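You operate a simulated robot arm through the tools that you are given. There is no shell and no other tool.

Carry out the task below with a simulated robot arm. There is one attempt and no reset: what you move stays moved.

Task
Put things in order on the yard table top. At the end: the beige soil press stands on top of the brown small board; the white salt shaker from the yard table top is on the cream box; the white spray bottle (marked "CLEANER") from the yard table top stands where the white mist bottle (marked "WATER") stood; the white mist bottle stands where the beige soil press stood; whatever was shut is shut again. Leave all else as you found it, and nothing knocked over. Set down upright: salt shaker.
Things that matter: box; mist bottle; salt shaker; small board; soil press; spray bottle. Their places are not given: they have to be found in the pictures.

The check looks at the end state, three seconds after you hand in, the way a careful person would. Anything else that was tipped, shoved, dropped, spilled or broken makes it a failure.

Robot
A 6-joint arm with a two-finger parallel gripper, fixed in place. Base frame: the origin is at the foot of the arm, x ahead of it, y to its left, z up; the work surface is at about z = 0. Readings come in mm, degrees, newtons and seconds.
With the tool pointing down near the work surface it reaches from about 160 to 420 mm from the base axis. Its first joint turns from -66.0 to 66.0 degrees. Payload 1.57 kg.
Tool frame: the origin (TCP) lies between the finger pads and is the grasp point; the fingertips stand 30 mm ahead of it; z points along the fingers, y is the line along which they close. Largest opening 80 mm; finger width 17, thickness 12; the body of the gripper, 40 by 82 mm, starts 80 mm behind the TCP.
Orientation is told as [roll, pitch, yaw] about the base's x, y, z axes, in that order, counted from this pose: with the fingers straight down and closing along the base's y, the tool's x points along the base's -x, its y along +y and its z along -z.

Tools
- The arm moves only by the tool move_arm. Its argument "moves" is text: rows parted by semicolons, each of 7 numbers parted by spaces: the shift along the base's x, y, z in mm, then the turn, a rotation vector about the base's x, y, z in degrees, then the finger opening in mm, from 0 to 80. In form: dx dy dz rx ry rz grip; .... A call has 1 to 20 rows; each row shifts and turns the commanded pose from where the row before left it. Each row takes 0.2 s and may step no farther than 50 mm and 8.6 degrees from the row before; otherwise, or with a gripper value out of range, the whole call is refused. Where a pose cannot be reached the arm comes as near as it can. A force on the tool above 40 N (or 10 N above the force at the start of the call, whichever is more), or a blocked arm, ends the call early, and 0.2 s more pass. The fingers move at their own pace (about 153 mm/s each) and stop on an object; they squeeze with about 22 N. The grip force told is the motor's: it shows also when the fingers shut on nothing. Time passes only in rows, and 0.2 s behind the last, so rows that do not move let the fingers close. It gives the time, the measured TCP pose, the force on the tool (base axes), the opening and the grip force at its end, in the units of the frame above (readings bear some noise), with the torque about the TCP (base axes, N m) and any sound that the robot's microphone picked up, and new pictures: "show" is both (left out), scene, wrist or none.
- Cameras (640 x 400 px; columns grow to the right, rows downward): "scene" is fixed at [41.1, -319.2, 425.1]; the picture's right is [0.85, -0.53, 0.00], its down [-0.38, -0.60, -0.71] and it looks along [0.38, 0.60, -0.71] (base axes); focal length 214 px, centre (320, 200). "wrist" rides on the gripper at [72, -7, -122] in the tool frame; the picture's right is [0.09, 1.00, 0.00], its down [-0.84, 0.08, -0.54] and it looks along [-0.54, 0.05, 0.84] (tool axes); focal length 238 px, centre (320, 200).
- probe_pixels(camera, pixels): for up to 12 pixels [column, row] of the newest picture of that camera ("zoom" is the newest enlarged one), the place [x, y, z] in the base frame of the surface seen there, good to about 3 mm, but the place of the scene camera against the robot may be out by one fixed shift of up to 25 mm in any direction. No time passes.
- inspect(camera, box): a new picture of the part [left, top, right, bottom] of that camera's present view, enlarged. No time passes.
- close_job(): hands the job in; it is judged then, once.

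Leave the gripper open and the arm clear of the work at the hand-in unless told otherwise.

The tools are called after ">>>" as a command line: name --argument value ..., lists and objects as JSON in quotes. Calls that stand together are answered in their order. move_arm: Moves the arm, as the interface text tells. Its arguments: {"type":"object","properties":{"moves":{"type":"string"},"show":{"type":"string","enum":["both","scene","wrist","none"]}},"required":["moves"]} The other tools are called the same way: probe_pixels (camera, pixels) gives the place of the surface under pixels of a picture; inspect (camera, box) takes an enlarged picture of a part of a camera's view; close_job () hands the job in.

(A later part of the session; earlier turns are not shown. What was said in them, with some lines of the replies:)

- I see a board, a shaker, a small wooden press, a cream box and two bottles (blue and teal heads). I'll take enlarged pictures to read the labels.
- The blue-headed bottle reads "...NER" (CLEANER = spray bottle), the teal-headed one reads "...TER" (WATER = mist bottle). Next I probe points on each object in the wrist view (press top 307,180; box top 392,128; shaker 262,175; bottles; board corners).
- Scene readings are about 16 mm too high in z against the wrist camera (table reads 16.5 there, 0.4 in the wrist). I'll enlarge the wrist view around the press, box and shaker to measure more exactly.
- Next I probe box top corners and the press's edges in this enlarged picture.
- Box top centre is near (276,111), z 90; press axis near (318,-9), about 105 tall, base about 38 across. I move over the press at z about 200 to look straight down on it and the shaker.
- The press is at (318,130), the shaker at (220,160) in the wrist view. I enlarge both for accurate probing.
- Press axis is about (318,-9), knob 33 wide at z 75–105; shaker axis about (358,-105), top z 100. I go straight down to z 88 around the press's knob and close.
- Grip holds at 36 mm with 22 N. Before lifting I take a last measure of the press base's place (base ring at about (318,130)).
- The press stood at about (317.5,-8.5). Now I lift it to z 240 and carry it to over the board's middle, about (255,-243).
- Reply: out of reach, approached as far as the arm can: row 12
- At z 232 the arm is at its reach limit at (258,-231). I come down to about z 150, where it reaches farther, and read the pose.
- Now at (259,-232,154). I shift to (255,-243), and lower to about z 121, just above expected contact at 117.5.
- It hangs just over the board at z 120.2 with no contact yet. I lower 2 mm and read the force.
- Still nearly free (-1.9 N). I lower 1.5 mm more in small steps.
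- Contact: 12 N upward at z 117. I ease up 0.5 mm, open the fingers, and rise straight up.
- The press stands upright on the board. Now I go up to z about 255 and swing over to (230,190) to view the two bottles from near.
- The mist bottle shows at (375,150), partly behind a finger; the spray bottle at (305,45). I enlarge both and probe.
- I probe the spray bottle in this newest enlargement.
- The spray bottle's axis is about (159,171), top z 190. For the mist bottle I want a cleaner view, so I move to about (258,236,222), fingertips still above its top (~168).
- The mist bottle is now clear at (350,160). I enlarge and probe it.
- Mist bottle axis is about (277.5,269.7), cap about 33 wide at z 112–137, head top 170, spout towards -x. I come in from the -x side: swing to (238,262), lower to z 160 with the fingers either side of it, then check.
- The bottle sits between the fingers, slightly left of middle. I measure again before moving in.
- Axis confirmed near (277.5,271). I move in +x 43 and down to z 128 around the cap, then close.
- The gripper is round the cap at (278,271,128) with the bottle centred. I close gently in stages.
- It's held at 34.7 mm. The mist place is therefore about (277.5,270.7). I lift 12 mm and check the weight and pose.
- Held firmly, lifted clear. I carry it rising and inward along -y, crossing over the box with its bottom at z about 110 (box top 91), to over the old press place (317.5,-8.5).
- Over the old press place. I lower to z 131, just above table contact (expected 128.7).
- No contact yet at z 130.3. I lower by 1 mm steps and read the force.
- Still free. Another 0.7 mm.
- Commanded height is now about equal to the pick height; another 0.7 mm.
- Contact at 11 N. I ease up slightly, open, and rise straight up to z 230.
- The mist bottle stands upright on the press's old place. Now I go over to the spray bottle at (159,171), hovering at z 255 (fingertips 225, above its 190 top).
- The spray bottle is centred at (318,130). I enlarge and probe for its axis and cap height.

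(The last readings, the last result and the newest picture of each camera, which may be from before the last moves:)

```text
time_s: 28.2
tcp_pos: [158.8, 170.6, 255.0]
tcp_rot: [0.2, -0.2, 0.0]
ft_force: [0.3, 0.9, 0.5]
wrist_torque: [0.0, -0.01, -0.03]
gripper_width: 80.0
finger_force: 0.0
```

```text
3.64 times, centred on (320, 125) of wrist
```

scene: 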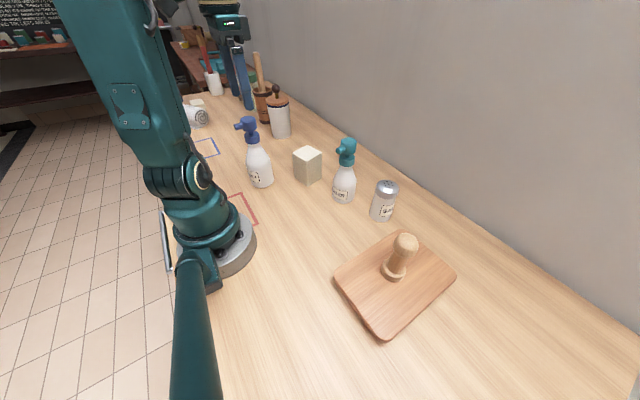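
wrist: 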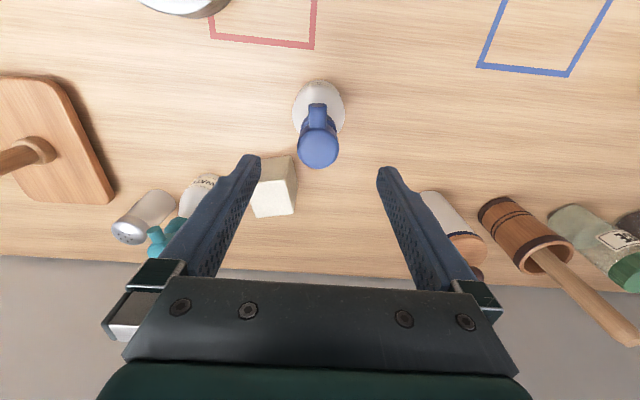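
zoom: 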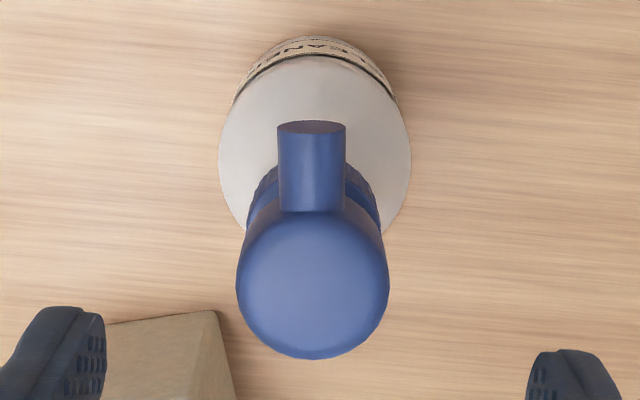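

>>> probe_pixels --camera "zoom" --pixels '[[318, 40], [318, 60], [223, 150], [407, 150], [255, 195], [376, 195], [240, 285], [384, 285], [313, 354], [313, 225], [312, 128], [312, 285]]'

>>> probe_pixels --camera "zoom" --pixels '[[265, 180], [365, 180], [250, 210], [380, 215], [270, 170], [355, 165], [235, 190], [398, 190], [245, 225], [386, 225], [318, 100], [272, 200]]'

```text
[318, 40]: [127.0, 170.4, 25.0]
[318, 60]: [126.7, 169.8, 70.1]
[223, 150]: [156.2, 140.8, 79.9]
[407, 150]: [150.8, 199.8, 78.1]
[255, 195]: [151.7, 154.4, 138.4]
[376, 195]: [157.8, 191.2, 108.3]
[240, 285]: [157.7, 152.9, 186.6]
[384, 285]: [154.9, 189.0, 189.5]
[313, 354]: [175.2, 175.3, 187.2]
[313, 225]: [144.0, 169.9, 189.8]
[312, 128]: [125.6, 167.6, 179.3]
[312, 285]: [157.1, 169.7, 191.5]
```

```text
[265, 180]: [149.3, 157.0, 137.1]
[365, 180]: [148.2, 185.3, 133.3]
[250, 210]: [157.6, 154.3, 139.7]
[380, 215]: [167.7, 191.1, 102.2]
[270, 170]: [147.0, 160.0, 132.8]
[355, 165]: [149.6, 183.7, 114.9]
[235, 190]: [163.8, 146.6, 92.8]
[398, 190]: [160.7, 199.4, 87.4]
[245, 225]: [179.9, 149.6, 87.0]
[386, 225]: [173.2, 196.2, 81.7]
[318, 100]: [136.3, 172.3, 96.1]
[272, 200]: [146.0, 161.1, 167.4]
```

Spray bottle axis about (158,170.6), cap about z 128–158, head top 191, spout to -x. Since its new place is near the reach limit, I lean the tool 10° outward about y (the closing axis) before grasping; then lower to z 190 and look.

>>> move_arm --moves "-0.8 0 0 0 -5 0 76; 0 0 0 0 -5 0 76; 0 0 -30 0 0 0 76; 0 0 -30 0 0 0 76; 0 0 0 0 0 0 76"

```text
time_s: 29.4
tcp_pos: [165.4, 167.1, 194.0]
tcp_rot: [0.1, -10.2, 0.0]
ft_force: [0.2, 0.8, 0.1]
wrist_torque: [-0.02, -0.03, -0.02]
gripper_width: 75.9
finger_force: 0.1
out of reach, approached as far as the arm can: row 2
```

scene: 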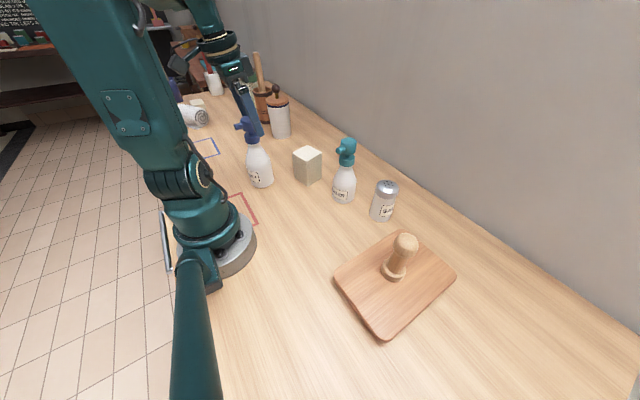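
wrist: 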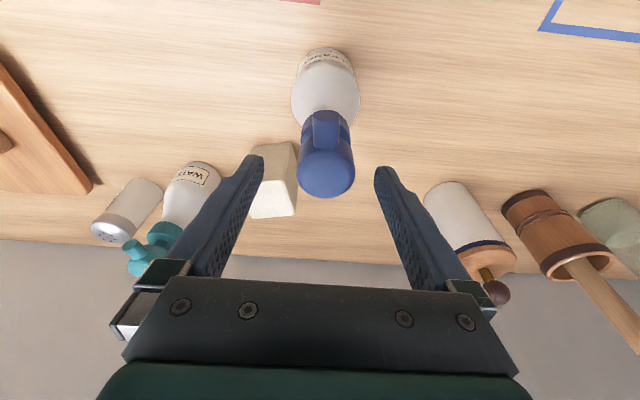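

The lean was limited at height, and the TCP is now (165.4,167.1,194). I shift -7.4, +3.5 while lowering to z 175, where it should be reachable.

>>> move_arm --moves "0 3.5 -10 0 0 0 76; -7.4 0 -8 0 0 0 76; 0 0 0 0 0 0 76"

```text
time_s: 30.2
tcp_pos: [165.6, 167.0, 175.2]
tcp_rot: [0.1, -10.1, 0.0]
ft_force: [-0.2, -0.5, 0.4]
wrist_torque: [0.0, 0.02, -0.02]
gripper_width: 76.0
finger_force: 0.1
out of reach, approached as far as the arm can: row 2
```

scene: 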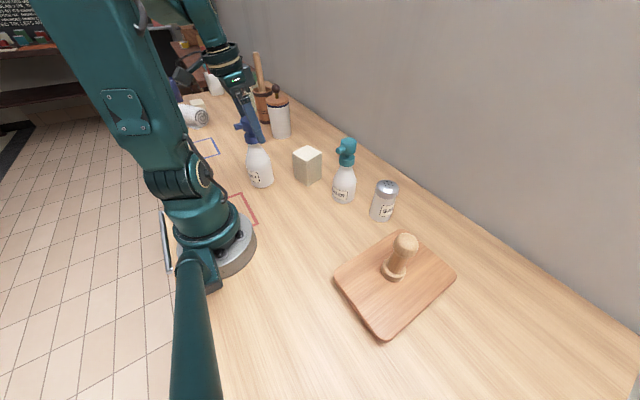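
wrist: 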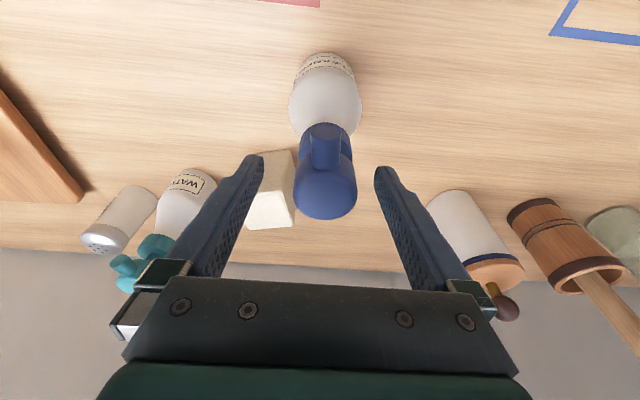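

The arm won't take that lean here. I go straight up, undo the lean, and first test (empty) whether the mist's old place is reachable upright at z about 150.

>>> move_arm --moves "0 0 30 0 0 0 76; 0 0 40 0 0 0 76; 0 0 10 0 5 0 76; 0 0 0 0 5.1 0 76; 25 28 -10 0 0 0 76; 25 35 -20 0 0 0 76; 20 30 -15 0 0 0 76; 0 5 -30 0 0 0 76; 0 5.6 -20 0 0 0 76; 0 0 0 0 0 0 76"

```text
time_s: 32.4
tcp_pos: [233.8, 271.4, 161.0]
tcp_rot: [0.1, 0.0, 0.1]
ft_force: [0.0, 0.1, 0.1]
wrist_torque: [-0.04, 0.0, 0.04]
gripper_width: 76.1
finger_force: 0.1
```

scene: 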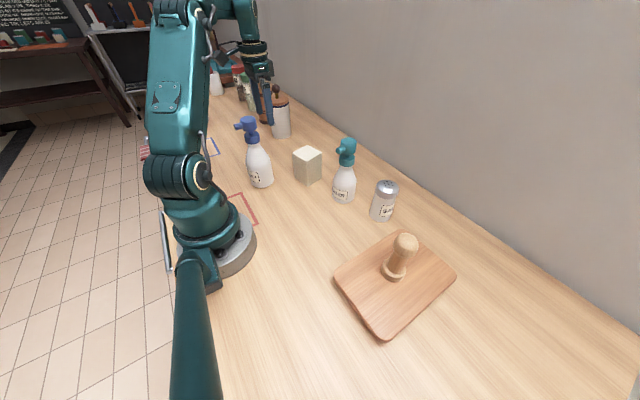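
wrist: 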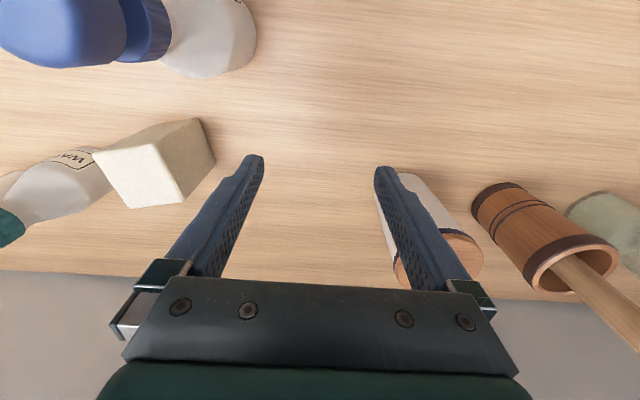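

Now I test moving out to (277.5,270.7) at z about 161 with the tool upright.

>>> move_arm --moves "22 0 0 0 0 0 76; 21.7 -0.7 0 0 0 0 76; 0 0 0 0 0 0 76" --show "none"

```text
time_s: 33.2
tcp_pos: [278.1, 270.3, 160.7]
tcp_rot: [0.0, 0.0, 0.1]
ft_force: [0.3, 0.5, 0.4]
wrist_torque: [0.03, 0.02, 0.0]
gripper_width: 76.0
finger_force: 0.0
```

Reachable at z 161 upright, so no lean is needed. I return over the spray bottle at (158,170.6,255).

>>> move_arm --moves "-22 0 5 0 0 0 76; -22 0 10 0 0 0 76; 0 -10 30 0 0 0 76; -5 -5 30 0 0 0 76; -20 -25 15 0 0 0 76; -25 -30 4 0 0 0 76; -25.5 -29.7 0 0 0 0 76; 0 0 0 0 0 0 76"

```text
time_s: 35.0
tcp_pos: [159.1, 170.1, 255.8]
tcp_rot: [0.1, -0.1, -0.1]
ft_force: [0.3, 0.3, 0.1]
wrist_torque: [-0.03, 0.02, 0.0]
gripper_width: 76.0
finger_force: 0.1
```

scene: 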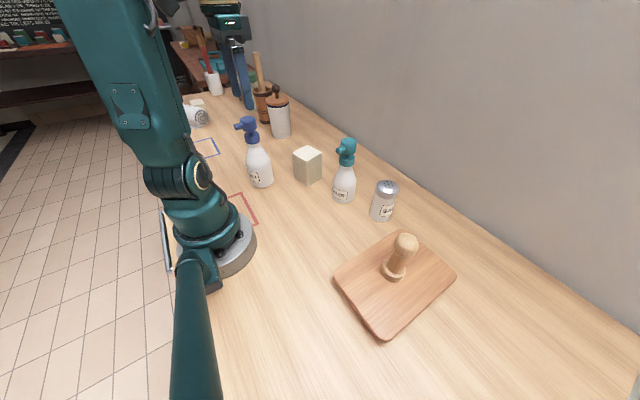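
wrist: 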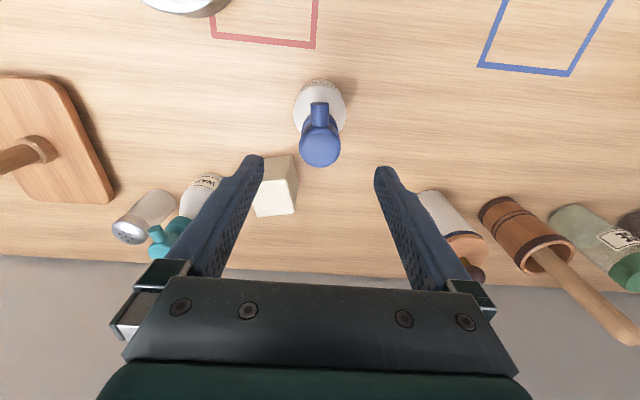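

Over the spray bottle. I go straight down to z 175 first and check centring.

>>> move_arm --moves "-0.8 0.3 -30 0 0 0 76; 0 0 -30 0 0 0 76; 0 0 -20 0 0 0 76; 0 0 0 0 0 0 76"

```text
time_s: 36.0
tcp_pos: [157.0, 171.3, 175.7]
tcp_rot: [0.2, -0.2, 0.0]
ft_force: [0.2, -0.6, -0.8]
wrist_torque: [-0.03, 0.0, -0.02]
gripper_width: 76.1
finger_force: 0.0
```

scene: 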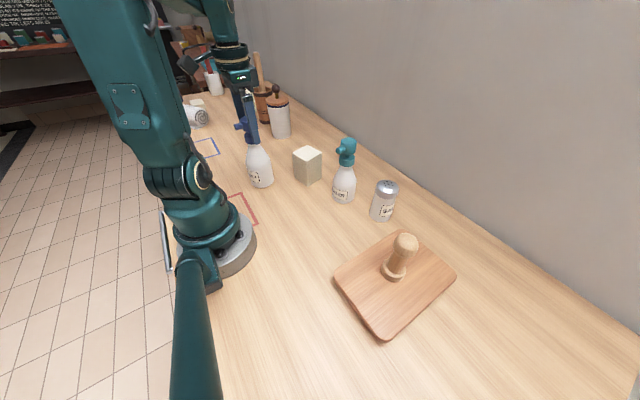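
wrist: 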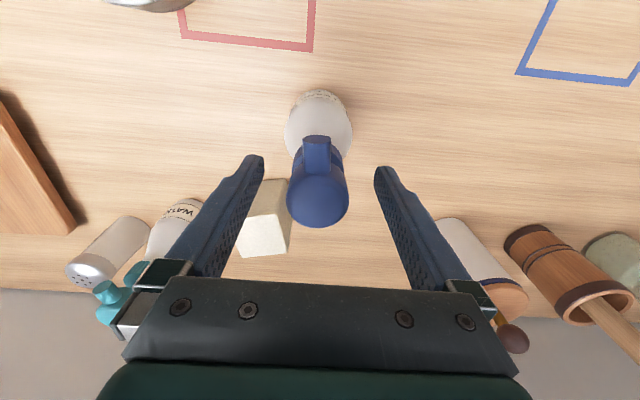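

Well centred. I lower 29 mm more to z 146 (tips 116, at the neck) and close in stages.

>>> move_arm --moves "0.5 0 -15 0 0 0 76; 0 0 -14.5 0 0 0 76; 0 0 0 0 0 0 76; 0 0 0 0 0 0 50; 0 0 0 0 0 0 42; 0 0 0 0 0 0 25; 0 0 0 0 0 0 25; 0 0 0 0 0 0 25"

```text
time_s: 37.8
tcp_pos: [158.8, 169.3, 146.5]
tcp_rot: [0.1, -0.1, 0.0]
ft_force: [-0.4, -1.4, -0.7]
wrist_torque: [-0.02, 0.0, 0.01]
gripper_width: 35.2
finger_force: 22.1
```

scene: 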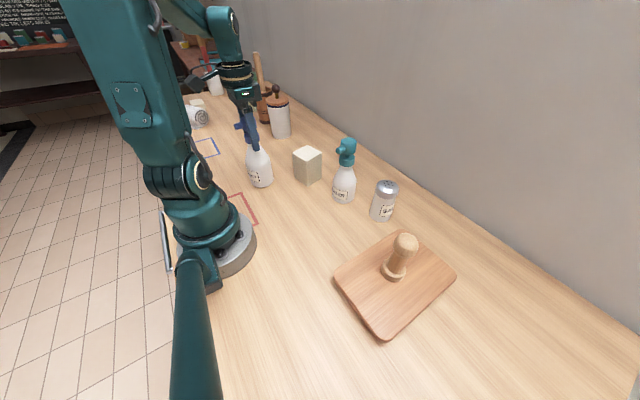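
wrist: 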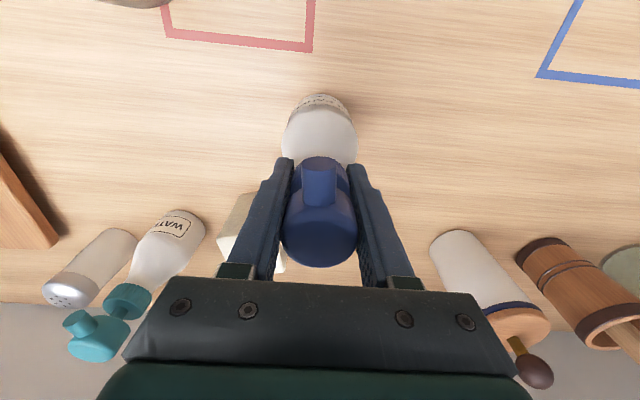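

Held at 35.2 mm. I lift 15 mm and check.

>>> move_arm --moves "0 0 5 0 0 0 25; 0 0 10 0 0 0 25; 0 0 0 0 0 0 25"

```text
time_s: 38.6
tcp_pos: [159.2, 170.5, 160.9]
tcp_rot: [0.0, -0.1, 0.0]
ft_force: [0.2, 0.1, -1.3]
wrist_torque: [-0.02, 0.02, 0.0]
gripper_width: 35.6
finger_force: 22.4
```

scene: 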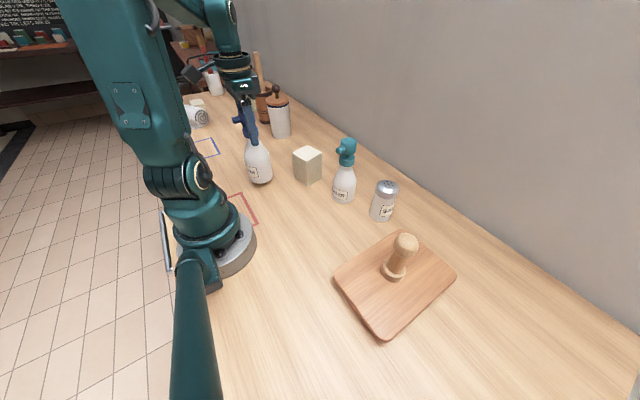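
wrist: 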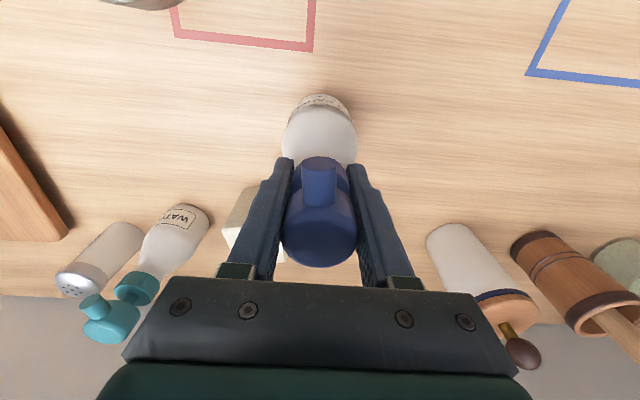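

Lifted cleanly. I carry it low (bottom ~15 mm up) straight to (277.5,270.7).

>>> move_arm --moves "15 13 0 0 0 0 25; 24 20 0 0 0 0 25; 26 22 0 0 0 0 25; 26 22 0 0 0 0 25; 18 15 0 0 0 0 25; 10 8.3 0 0 0 0 25; 0 0 0 0 0 0 25; 0 0 0 0 0 0 25"

```text
time_s: 40.4
tcp_pos: [278.2, 269.3, 161.0]
tcp_rot: [0.0, 0.0, 0.0]
ft_force: [0.0, -0.2, -1.4]
wrist_torque: [0.03, 0.01, -0.01]
gripper_width: 35.4
finger_force: 21.8
```

scene: 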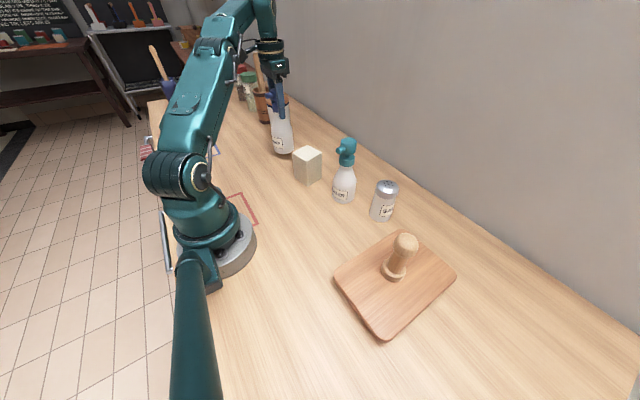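
wrist: 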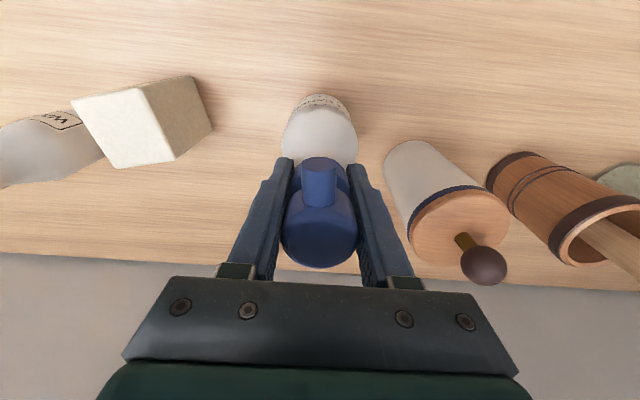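

At the mist place. I lower 12.5 mm with a small +0.7 y trim, then feel for contact.

>>> move_arm --moves "-0.3 0.7 -7 0 0 0 25; 0 0 -5.5 0 0 0 25; 0 0 -1 0 0 0 25; 0 0 0 0 0 0 25" --show "none"

```text
time_s: 41.4
tcp_pos: [276.9, 272.1, 147.2]
tcp_rot: [0.1, -0.1, 0.0]
ft_force: [-0.4, 0.5, -1.8]
wrist_torque: [0.04, -0.03, 0.02]
gripper_width: 35.3
finger_force: 22.0
```

>>> move_arm --moves "0 0 -0.8 0 0 0 25; 0 0 0 0 0 0 25" --show "none"

```text
time_s: 42.0
tcp_pos: [277.5, 271.2, 145.8]
tcp_rot: [0.1, -0.1, 0.0]
ft_force: [0.6, -0.5, -1.8]
wrist_torque: [-0.01, 0.0, 0.0]
gripper_width: 35.2
finger_force: 22.6
```

No contact yet; another 0.7 mm.

>>> move_arm --moves "0 0 -0.7 0 0 0 25; 0 0 0 0 0 0 25" --show "none"

```text
time_s: 42.6
tcp_pos: [277.4, 271.3, 145.5]
tcp_rot: [0.1, -0.1, 0.0]
ft_force: [-0.2, 0.4, -1.9]
wrist_torque: [0.02, 0.01, -0.03]
gripper_width: 35.1
finger_force: 21.8
```

>>> move_arm --moves "0 0 -0.7 0 0 0 25; 0 0 0 0 0 0 25" --show "none"

```text
time_s: 43.2
tcp_pos: [276.8, 271.3, 145.5]
tcp_rot: [0.1, 0.0, 0.0]
ft_force: [-1.4, -0.7, 3.9]
wrist_torque: [-0.23, 0.17, -0.07]
gripper_width: 35.4
finger_force: 22.1
```

Contact has begun (3.9 N). I open the fingers here and rise straight up within reach.

>>> move_arm --moves "0 0 0 0 0 0 42; 0 0 0 0 0 0 64; 0 0 0 0 0 0 64; 0 0 10 0 0 0 64; 0 0 5 0 0 0 64; 0 0 0 0 0 0 64"

```text
time_s: 44.6
tcp_pos: [277.2, 270.8, 160.5]
tcp_rot: [0.2, 0.0, 0.1]
ft_force: [-0.7, 0.9, 0.6]
wrist_torque: [-0.02, 0.02, 0.02]
gripper_width: 64.1
finger_force: 0.2
```

scene: 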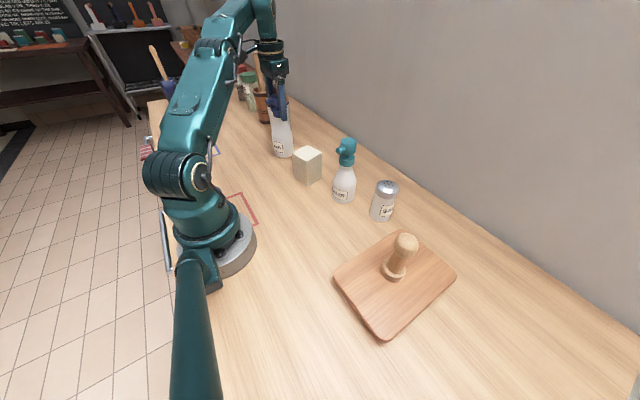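
wrist: 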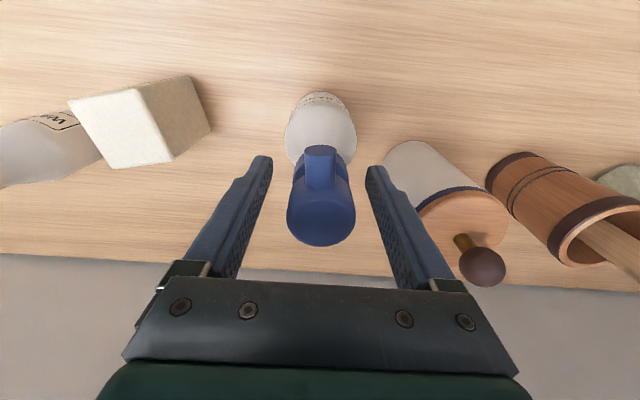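

The spray bottle stands where the mist bottle was. I back out in -x, rise, and swing over toward the salt shaker at about (358,-105).

>>> move_arm --moves "-22 0 4 0 0 0 64; -22 0 10 0 0 0 64; 0 -10 30 0 0 0 64; -3 -20 35 0 0 0 64; 0 -40 10 0 0 0 70; 5 -45 0 0 0 0 80; 10 -45 0 0 0 0 80; 15 -45 0 0 0 0 80; 20 -45 0 0 0 0 80; 20 -45 -5 0 0 0 80; 18 -35 -15 0 0 0 80; 10 -30 -15 0 0 0 80; 0 0 0 0 0 0 80"

```text
time_s: 47.4
tcp_pos: [328.9, -88.5, 214.7]
tcp_rot: [0.2, -0.1, -0.1]
ft_force: [-0.4, -0.5, -1.0]
wrist_torque: [-0.02, 0.01, 0.02]
gripper_width: 80.1
finger_force: 0.0
```

scene: 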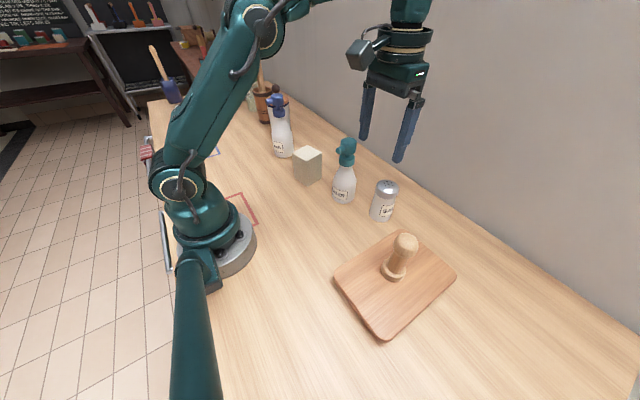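
wrist: 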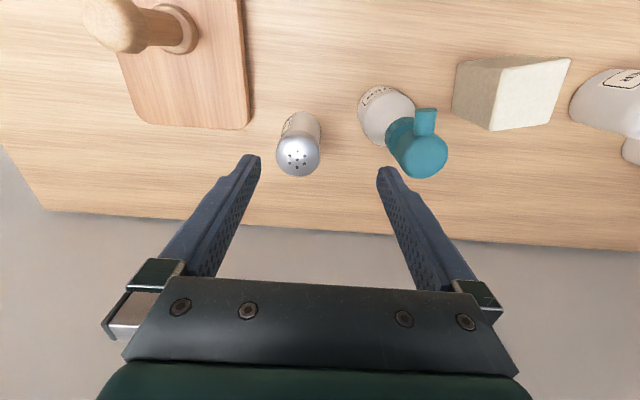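

The shaker is at (299,145) in the wrist view. I enlarge and probe it to fix its axis.

>>> inspect --camera "wrist" --box '[236, 95, 364, 195]'

```text
4.00 times, centred on (300, 145) of wrist
```

zoom: 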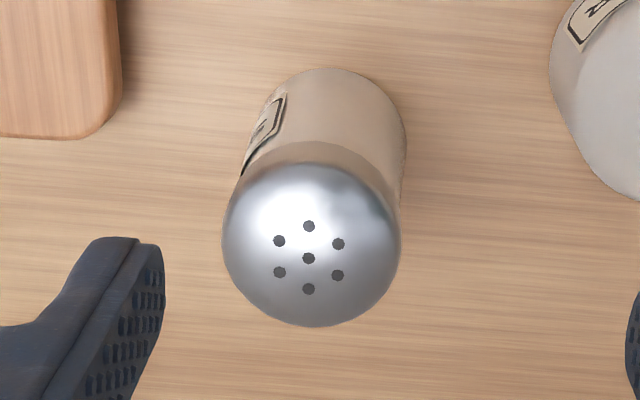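

>>> probe_pixels --camera "zoom" --pixels '[[308, 258], [227, 240], [396, 240], [310, 322], [308, 170], [335, 72], [252, 160], [400, 160], [335, 100], [330, 150], [402, 130], [262, 110]]'

```text
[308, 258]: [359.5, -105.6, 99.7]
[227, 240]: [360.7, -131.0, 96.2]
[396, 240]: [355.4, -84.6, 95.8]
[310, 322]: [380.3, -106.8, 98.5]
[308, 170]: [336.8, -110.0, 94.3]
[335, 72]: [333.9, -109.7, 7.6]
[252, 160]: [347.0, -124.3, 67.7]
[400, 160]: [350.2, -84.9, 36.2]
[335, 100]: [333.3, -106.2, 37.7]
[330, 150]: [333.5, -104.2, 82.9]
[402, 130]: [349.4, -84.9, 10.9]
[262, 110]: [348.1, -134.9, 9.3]
```

Shaker axis is about (358.5,-106.5), radius about 24, top z 99.7. I align y, lower to z 150, move out over it, and lower to z 110 to check.

>>> move_arm --moves "0 -18 -20 0 0 0 80; 0 0 -40 0 0 0 80; 29.5 0 -5 0 0 0 80; 0 0 -20 0 0 0 80; 0 0 -20 0 0 0 80; 0 0 0 0 0 0 80"

```text
time_s: 48.8
tcp_pos: [358.4, -106.5, 110.2]
tcp_rot: [0.1, -0.1, 0.0]
ft_force: [0.1, 0.9, -0.1]
wrist_torque: [0.02, 0.0, -0.04]
gripper_width: 80.0
finger_force: 0.2
```

scene: 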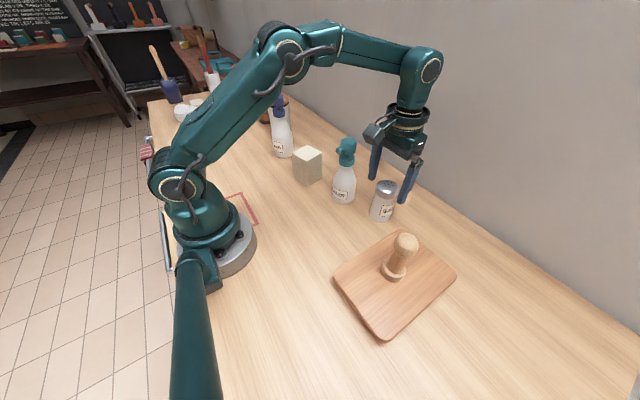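
wrist: 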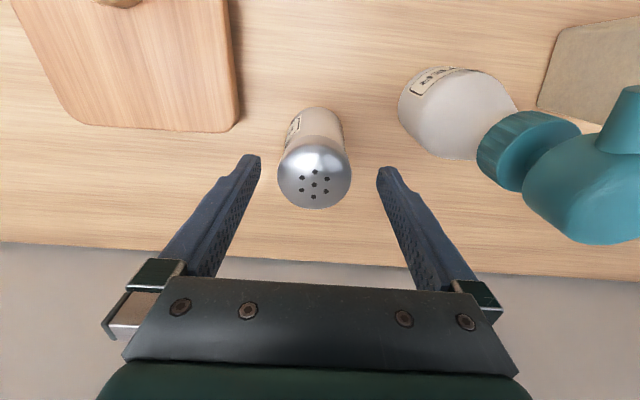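

Centred between the fingers. I lower to z 58 and close.

>>> move_arm --moves "0 -0.5 -25 0 0 0 80; 0 0 -27 0 0 0 80; 0 0 0 0 0 0 80; 0 0 0 0 0 0 60; 0 0 0 0 0 0 35; 0 0 0 0 0 0 35; 0 0 0 0 0 0 35"

```text
time_s: 50.4
tcp_pos: [356.2, -106.5, 56.4]
tcp_rot: [0.1, -0.1, -0.1]
ft_force: [-0.3, -0.2, 0.2]
wrist_torque: [-0.02, 0.01, 0.0]
gripper_width: 50.1
finger_force: 22.2
```

scene: 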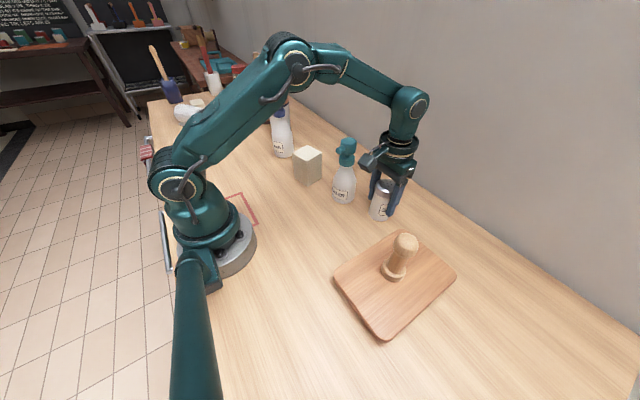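
wrist: 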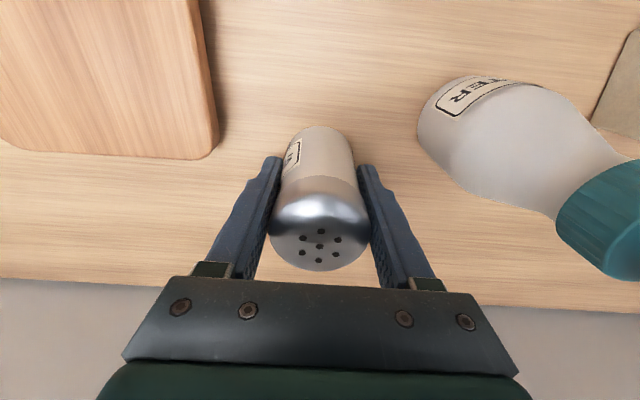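

Held at 50 mm. I probe the lid's centre and edges to know the shaker's offset from the TCP.

>>> probe_pixels --camera "wrist" --pixels '[[319, 246], [320, 266], [320, 180], [320, 135], [319, 230], [319, 255]]'

```text
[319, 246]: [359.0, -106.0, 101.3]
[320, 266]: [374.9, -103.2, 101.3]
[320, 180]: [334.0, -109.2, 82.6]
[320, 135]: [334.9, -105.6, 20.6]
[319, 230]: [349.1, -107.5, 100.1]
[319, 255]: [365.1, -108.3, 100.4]
```

Shaker axis nearly matches the TCP. The mist bottle is in the direct way, so I lift and go round inside it (x about 220), stopping at about (225,40) to re-measure the box.

>>> move_arm --moves "0 0 10 0 0 0 35; -5 0 30 0 0 0 35; -20 0 35 0 0 0 35; -30 5 35 0 0 0 35; -35 10 30 0 0 0 35; -30 25 0 0 0 0 35; -15 40 0 0 0 0 35; -3 45 0 0 0 0 35; 0 20 0 0 0 0 35; 0 0 0 0 0 0 35"

```text
time_s: 52.6
tcp_pos: [220.1, 36.9, 197.2]
tcp_rot: [0.1, -0.1, 0.0]
ft_force: [0.3, -0.6, -0.9]
wrist_torque: [-0.01, 0.0, 0.0]
gripper_width: 49.6
finger_force: 22.0
```

scene: 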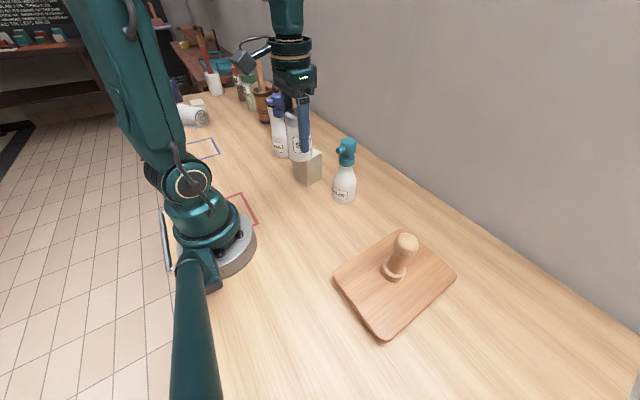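
wrist: 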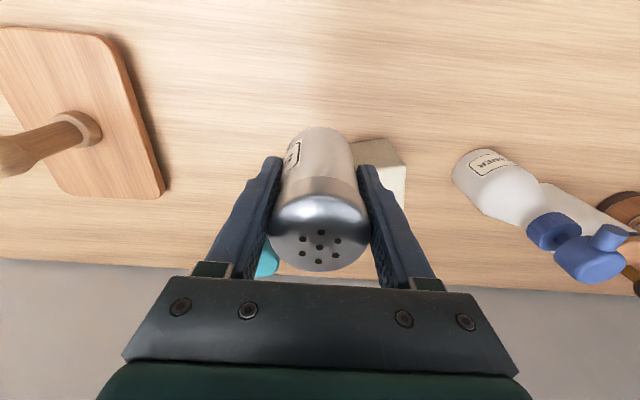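

The box is half hidden behind the right finger. I shift back 50 mm in -y to see its top clearly.

>>> move_arm --moves "0 -40 0 0 0 0 35; 0 -20 0 0 0 0 35; 0 0 0 0 0 0 35" --show "wrist"

>>> inspect --camera "wrist" --box '[360, 90, 520, 210]'

```text
time_s: 53.4
tcp_pos: [220.2, -22.4, 197.3]
tcp_rot: [0.0, -0.1, 0.0]
ft_force: [-1.1, 0.1, -2.0]
wrist_torque: [0.0, 0.0, 0.03]
gripper_width: 49.8
finger_force: 21.8
```

wrist: 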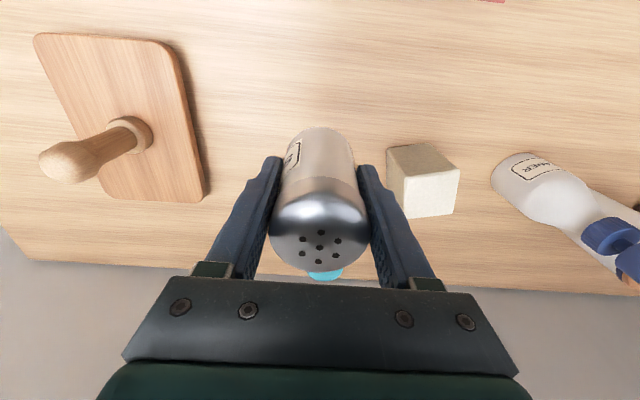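

```text
3.33 times, centred on (440, 150) of wrist
```

zoom: 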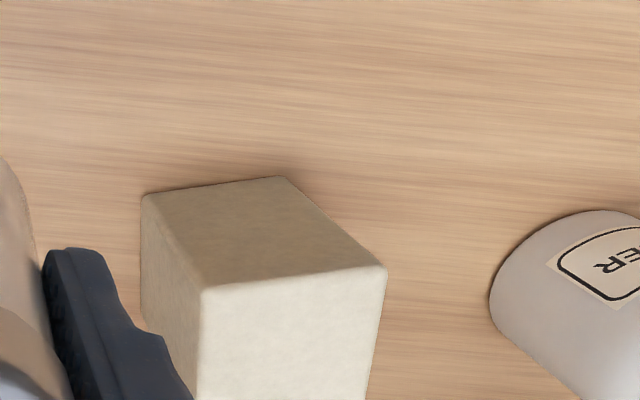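

I enlarge the box's whole top for corner probing.

>>> inspect --camera "wrist" --box '[376, 135, 476, 225]'

```text
4.44 times, centred on (426, 180) of wrist
```

zoom: 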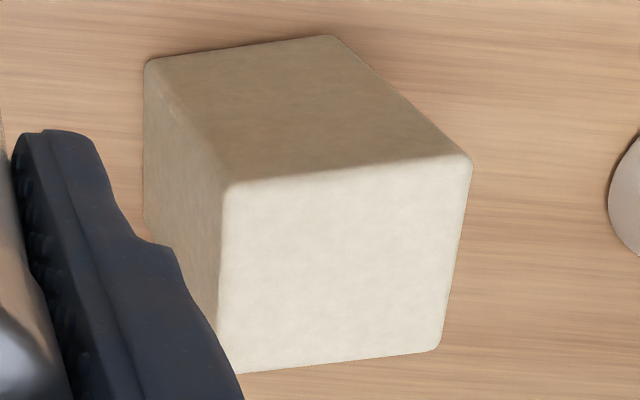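

>>> probe_pixels --camera "zoom" --pixels '[[232, 190], [463, 165], [436, 345], [243, 365], [225, 280], [452, 260], [340, 178], [340, 355], [335, 265], [150, 68], [330, 42]]'

```text
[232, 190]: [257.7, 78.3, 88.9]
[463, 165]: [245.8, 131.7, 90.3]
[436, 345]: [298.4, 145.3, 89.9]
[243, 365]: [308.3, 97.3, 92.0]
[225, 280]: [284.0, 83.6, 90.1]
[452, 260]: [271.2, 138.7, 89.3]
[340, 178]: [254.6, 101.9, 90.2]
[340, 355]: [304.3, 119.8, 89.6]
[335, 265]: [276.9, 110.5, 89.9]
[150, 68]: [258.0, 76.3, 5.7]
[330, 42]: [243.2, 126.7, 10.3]
```

Box top centre is (277.5,111.8), about 55 square, z 90. I carry the shaker there at z 197 (its bottom at ~139).

>>> move_arm --moves "0 42 0 0 0 0 35; 2 38 0 0 0 0 35; 20 34 0 0 0 0 35; 20 14 0 0 0 0 35; 14.8 6.4 0 0 0 0 35; 0 0 -20 0 0 0 35; 0 0 -18 0 0 0 35; 0 0 0 0 0 0 35"

```text
time_s: 55.2
tcp_pos: [276.3, 112.2, 159.5]
tcp_rot: [0.1, 0.0, 0.0]
ft_force: [-0.5, -0.6, -1.0]
wrist_torque: [0.03, 0.03, -0.01]
gripper_width: 49.8
finger_force: 22.0
```

scene: 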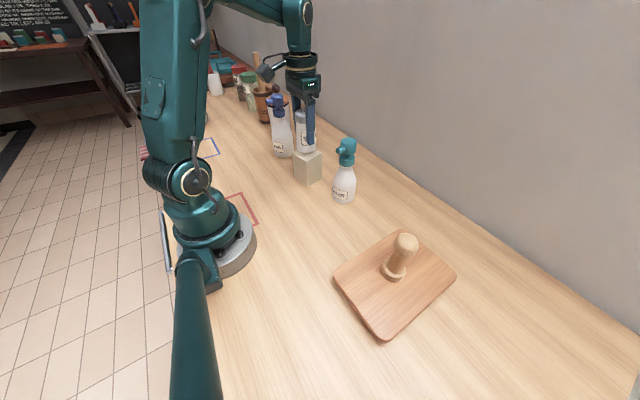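
wrist: 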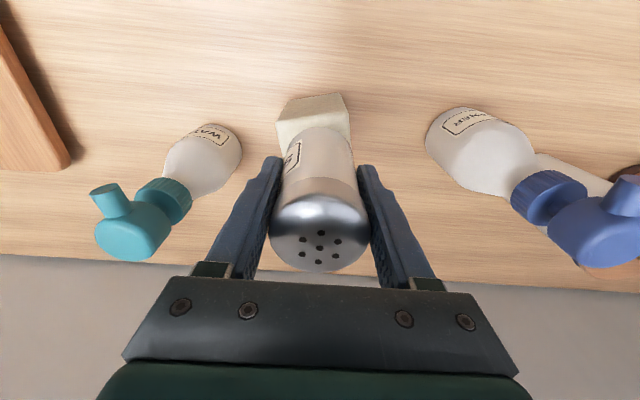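

Shaker hangs over the box, bottom ~12 mm above it. I lower 9 mm and check alignment in a picture.

>>> move_arm --moves "0.5 0 -5 0 0 0 35; 0 0 -4 0 0 0 35; 0 0 0 0 0 0 35"

>>> inspect --camera "scene" --box '[250, 90, 370, 200]'

```text
time_s: 56.0
tcp_pos: [275.9, 113.0, 150.3]
tcp_rot: [0.1, 0.0, 0.1]
ft_force: [-0.1, 0.0, -1.1]
wrist_torque: [-0.01, 0.0, -0.01]
gripper_width: 49.8
finger_force: 22.1
```

scene: 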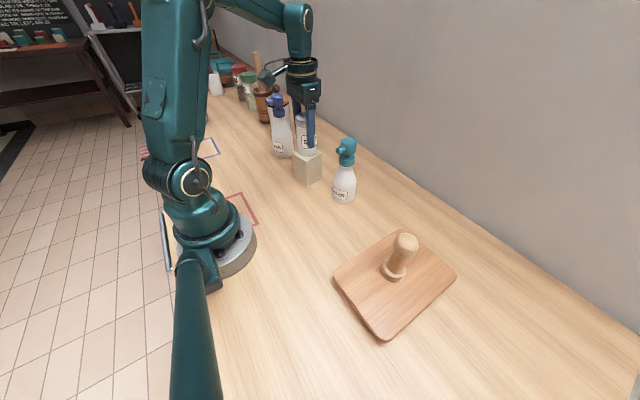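
wrist: 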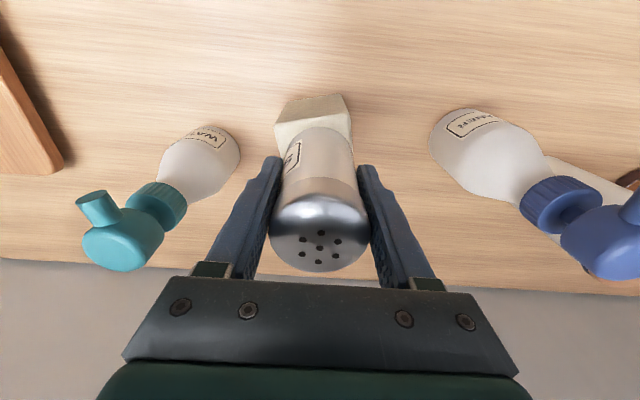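

```text
3.64 times, centred on (310, 145) of scene
```

zoom: 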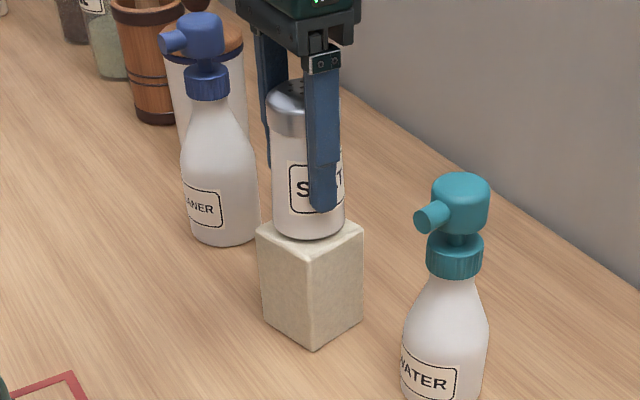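

It looks centred over the box top. I lower in small steps for contact.

>>> move_arm --moves "0 0 -1 0 0 0 35; 0 0 -0.7 0 0 0 35; 0 0 0 0 0 0 35" --show "none"

>>> probe_pixels --camera "wrist" --pixels '[[320, 136], [283, 170], [355, 170], [319, 247], [310, 120]]'

```text
time_s: 56.8
tcp_pos: [277.7, 112.2, 149.1]
tcp_rot: [0.2, -0.1, 0.0]
ft_force: [0.4, -0.1, -2.2]
wrist_torque: [0.01, 0.0, -0.02]
gripper_width: 49.8
finger_force: 21.8
```

```text
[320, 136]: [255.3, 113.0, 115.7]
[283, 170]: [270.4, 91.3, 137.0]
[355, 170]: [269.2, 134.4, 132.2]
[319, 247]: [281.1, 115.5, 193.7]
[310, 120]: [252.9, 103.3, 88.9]
```

Shaker axis about (279,113), within 2 mm of the box centre. Not yet in contact; lower 0.7 mm at a time.

>>> move_arm --moves "-0.7 -0.7 -0.7 0 0 0 35; 0 0 0 0 0 0 35" --show "none"

```text
time_s: 57.4
tcp_pos: [276.2, 111.0, 148.6]
tcp_rot: [0.2, 0.0, 0.0]
ft_force: [0.3, -0.3, -1.4]
wrist_torque: [0.03, 0.02, 0.02]
gripper_width: 50.0
finger_force: 22.0
```

>>> move_arm --moves "0 0 -0.7 0 0 0 35; 0 0 0 0 0 0 35" --show "none"

```text
time_s: 58.0
tcp_pos: [276.0, 111.2, 148.1]
tcp_rot: [0.1, -0.2, 0.1]
ft_force: [-1.3, 0.0, 3.5]
wrist_torque: [0.07, -0.02, 0.02]
gripper_width: 49.7
finger_force: 21.6
```

Contact at 3.5 N. I open the fingers and rise straight up.

>>> move_arm --moves "0 0 0 0 0 0 56; 0 0 0 0 0 0 74; 0 0 0 0 0 0 74; 0 0 15 0 0 0 74; 0 0 35 0 0 0 74; 0 0 40 0 0 0 74; 0 0 0 0 0 0 74"

>>> inspect --camera "scene" --box '[230, 90, 370, 210]'

```text
time_s: 59.6
tcp_pos: [274.8, 113.3, 237.3]
tcp_rot: [0.1, 0.0, 0.0]
ft_force: [-0.1, 0.8, -0.1]
wrist_torque: [0.0, 0.02, 0.01]
gripper_width: 74.0
finger_force: 0.0
```

scene: 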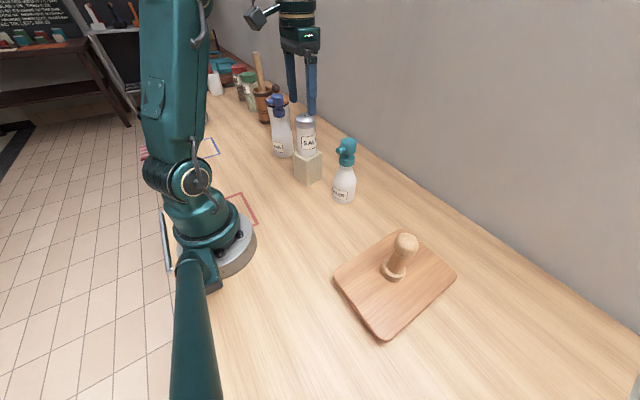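
wrist: 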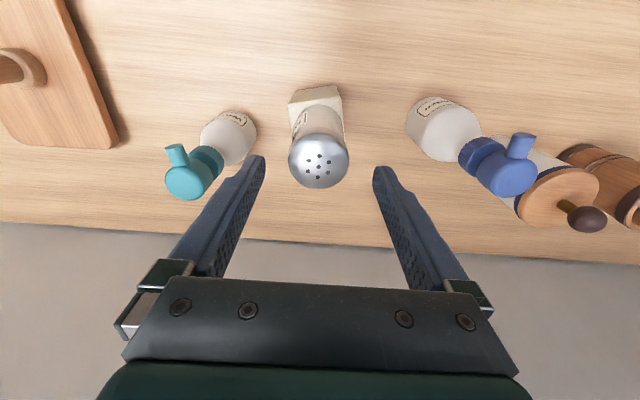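

```text
3.33 times, centred on (300, 150) of scene
```

zoom: 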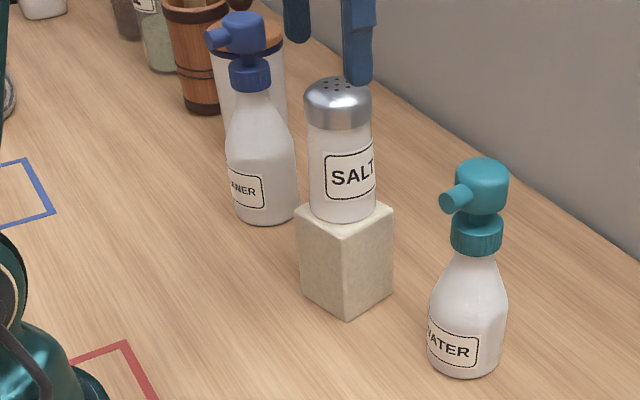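

The shaker stands upright on the box. I rise a little and go back to near the start pose, clear of everything, for a last look.

>>> move_arm --moves "0 0 20 0 0 0 80; -15 -20 18 0 0 0 80; -15 -45 0 0 0 0 80; -15 -45 0 0 0 0 80; 0 0 0 0 0 0 80"

>>> inspect --camera "wrist" --box '[260, 0, 640, 260]'

```text
time_s: 60.8
tcp_pos: [230.2, 2.2, 276.1]
tcp_rot: [0.1, -0.1, 0.0]
ft_force: [-0.9, 0.7, -0.2]
wrist_torque: [0.01, 0.0, -0.03]
gripper_width: 80.1
finger_force: 0.1
```

scene: 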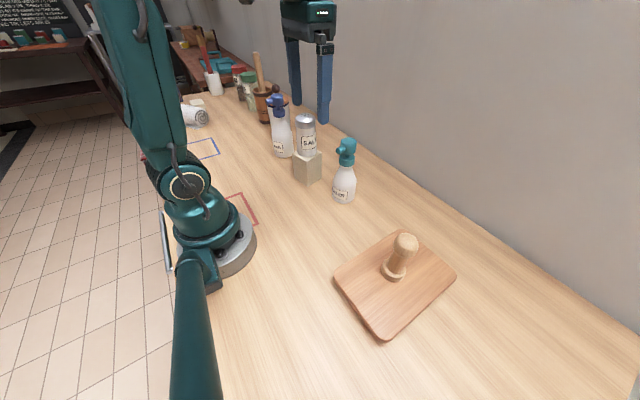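
wrist: 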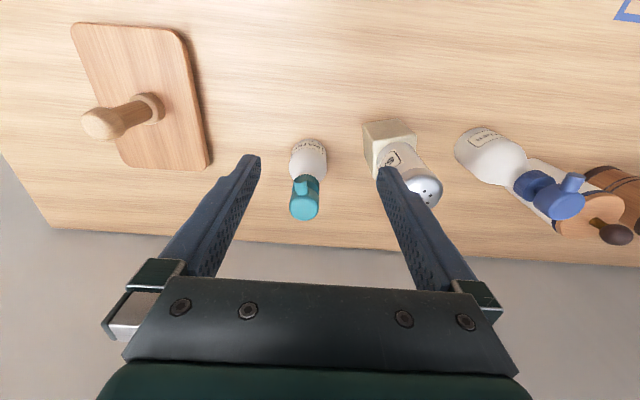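

```text
1.54 times, centred on (450, 130) of wrist
```

zoom: 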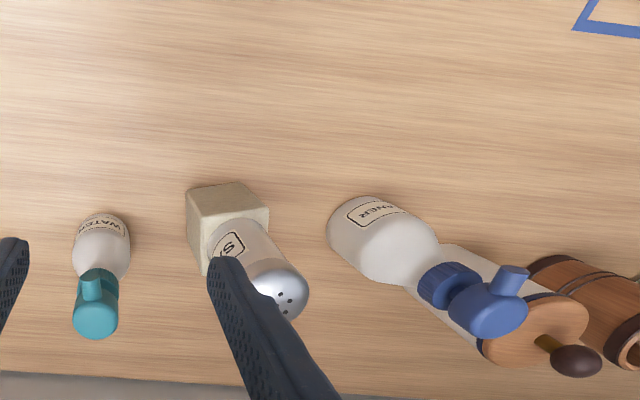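

Comparing with the first wrist picture, the board (corners at (72,25) and (208,165)), the box (362,124) and the canister knob (613,234) have not moved. The press stands on the board and the shaker stands upright on the box. The CLEANER bottle is on the WATER bottle's old place, and the WATER bottle is on the press's old place. I opened nothing, so nothing needs shutting. The gripper is open and clear, so I hand the job in.

>>> close_job

```text
The job is handed in.
```

The job is handed in, and all four moves are done. No verdict came back, so this is what the last pictures show:

- **Soil press:** it stands upright on the brown board, near the middle.
- **Mist bottle (WATER):** it stands where the soil press was, within about 2 mm by my readings.
- **Spray bottle (CLEANER):** it stands where the mist bottle was, within about 1 mm.
- **Salt shaker:** it stands upright on the cream box, within about 2 mm of the centre.

The board, box and canister sit where they were in the first picture, and nothing in view was tipped or knocked over. I opened nothing, so there was nothing to shut. The gripper is open, and the arm is back near its start pose, clear of the table.
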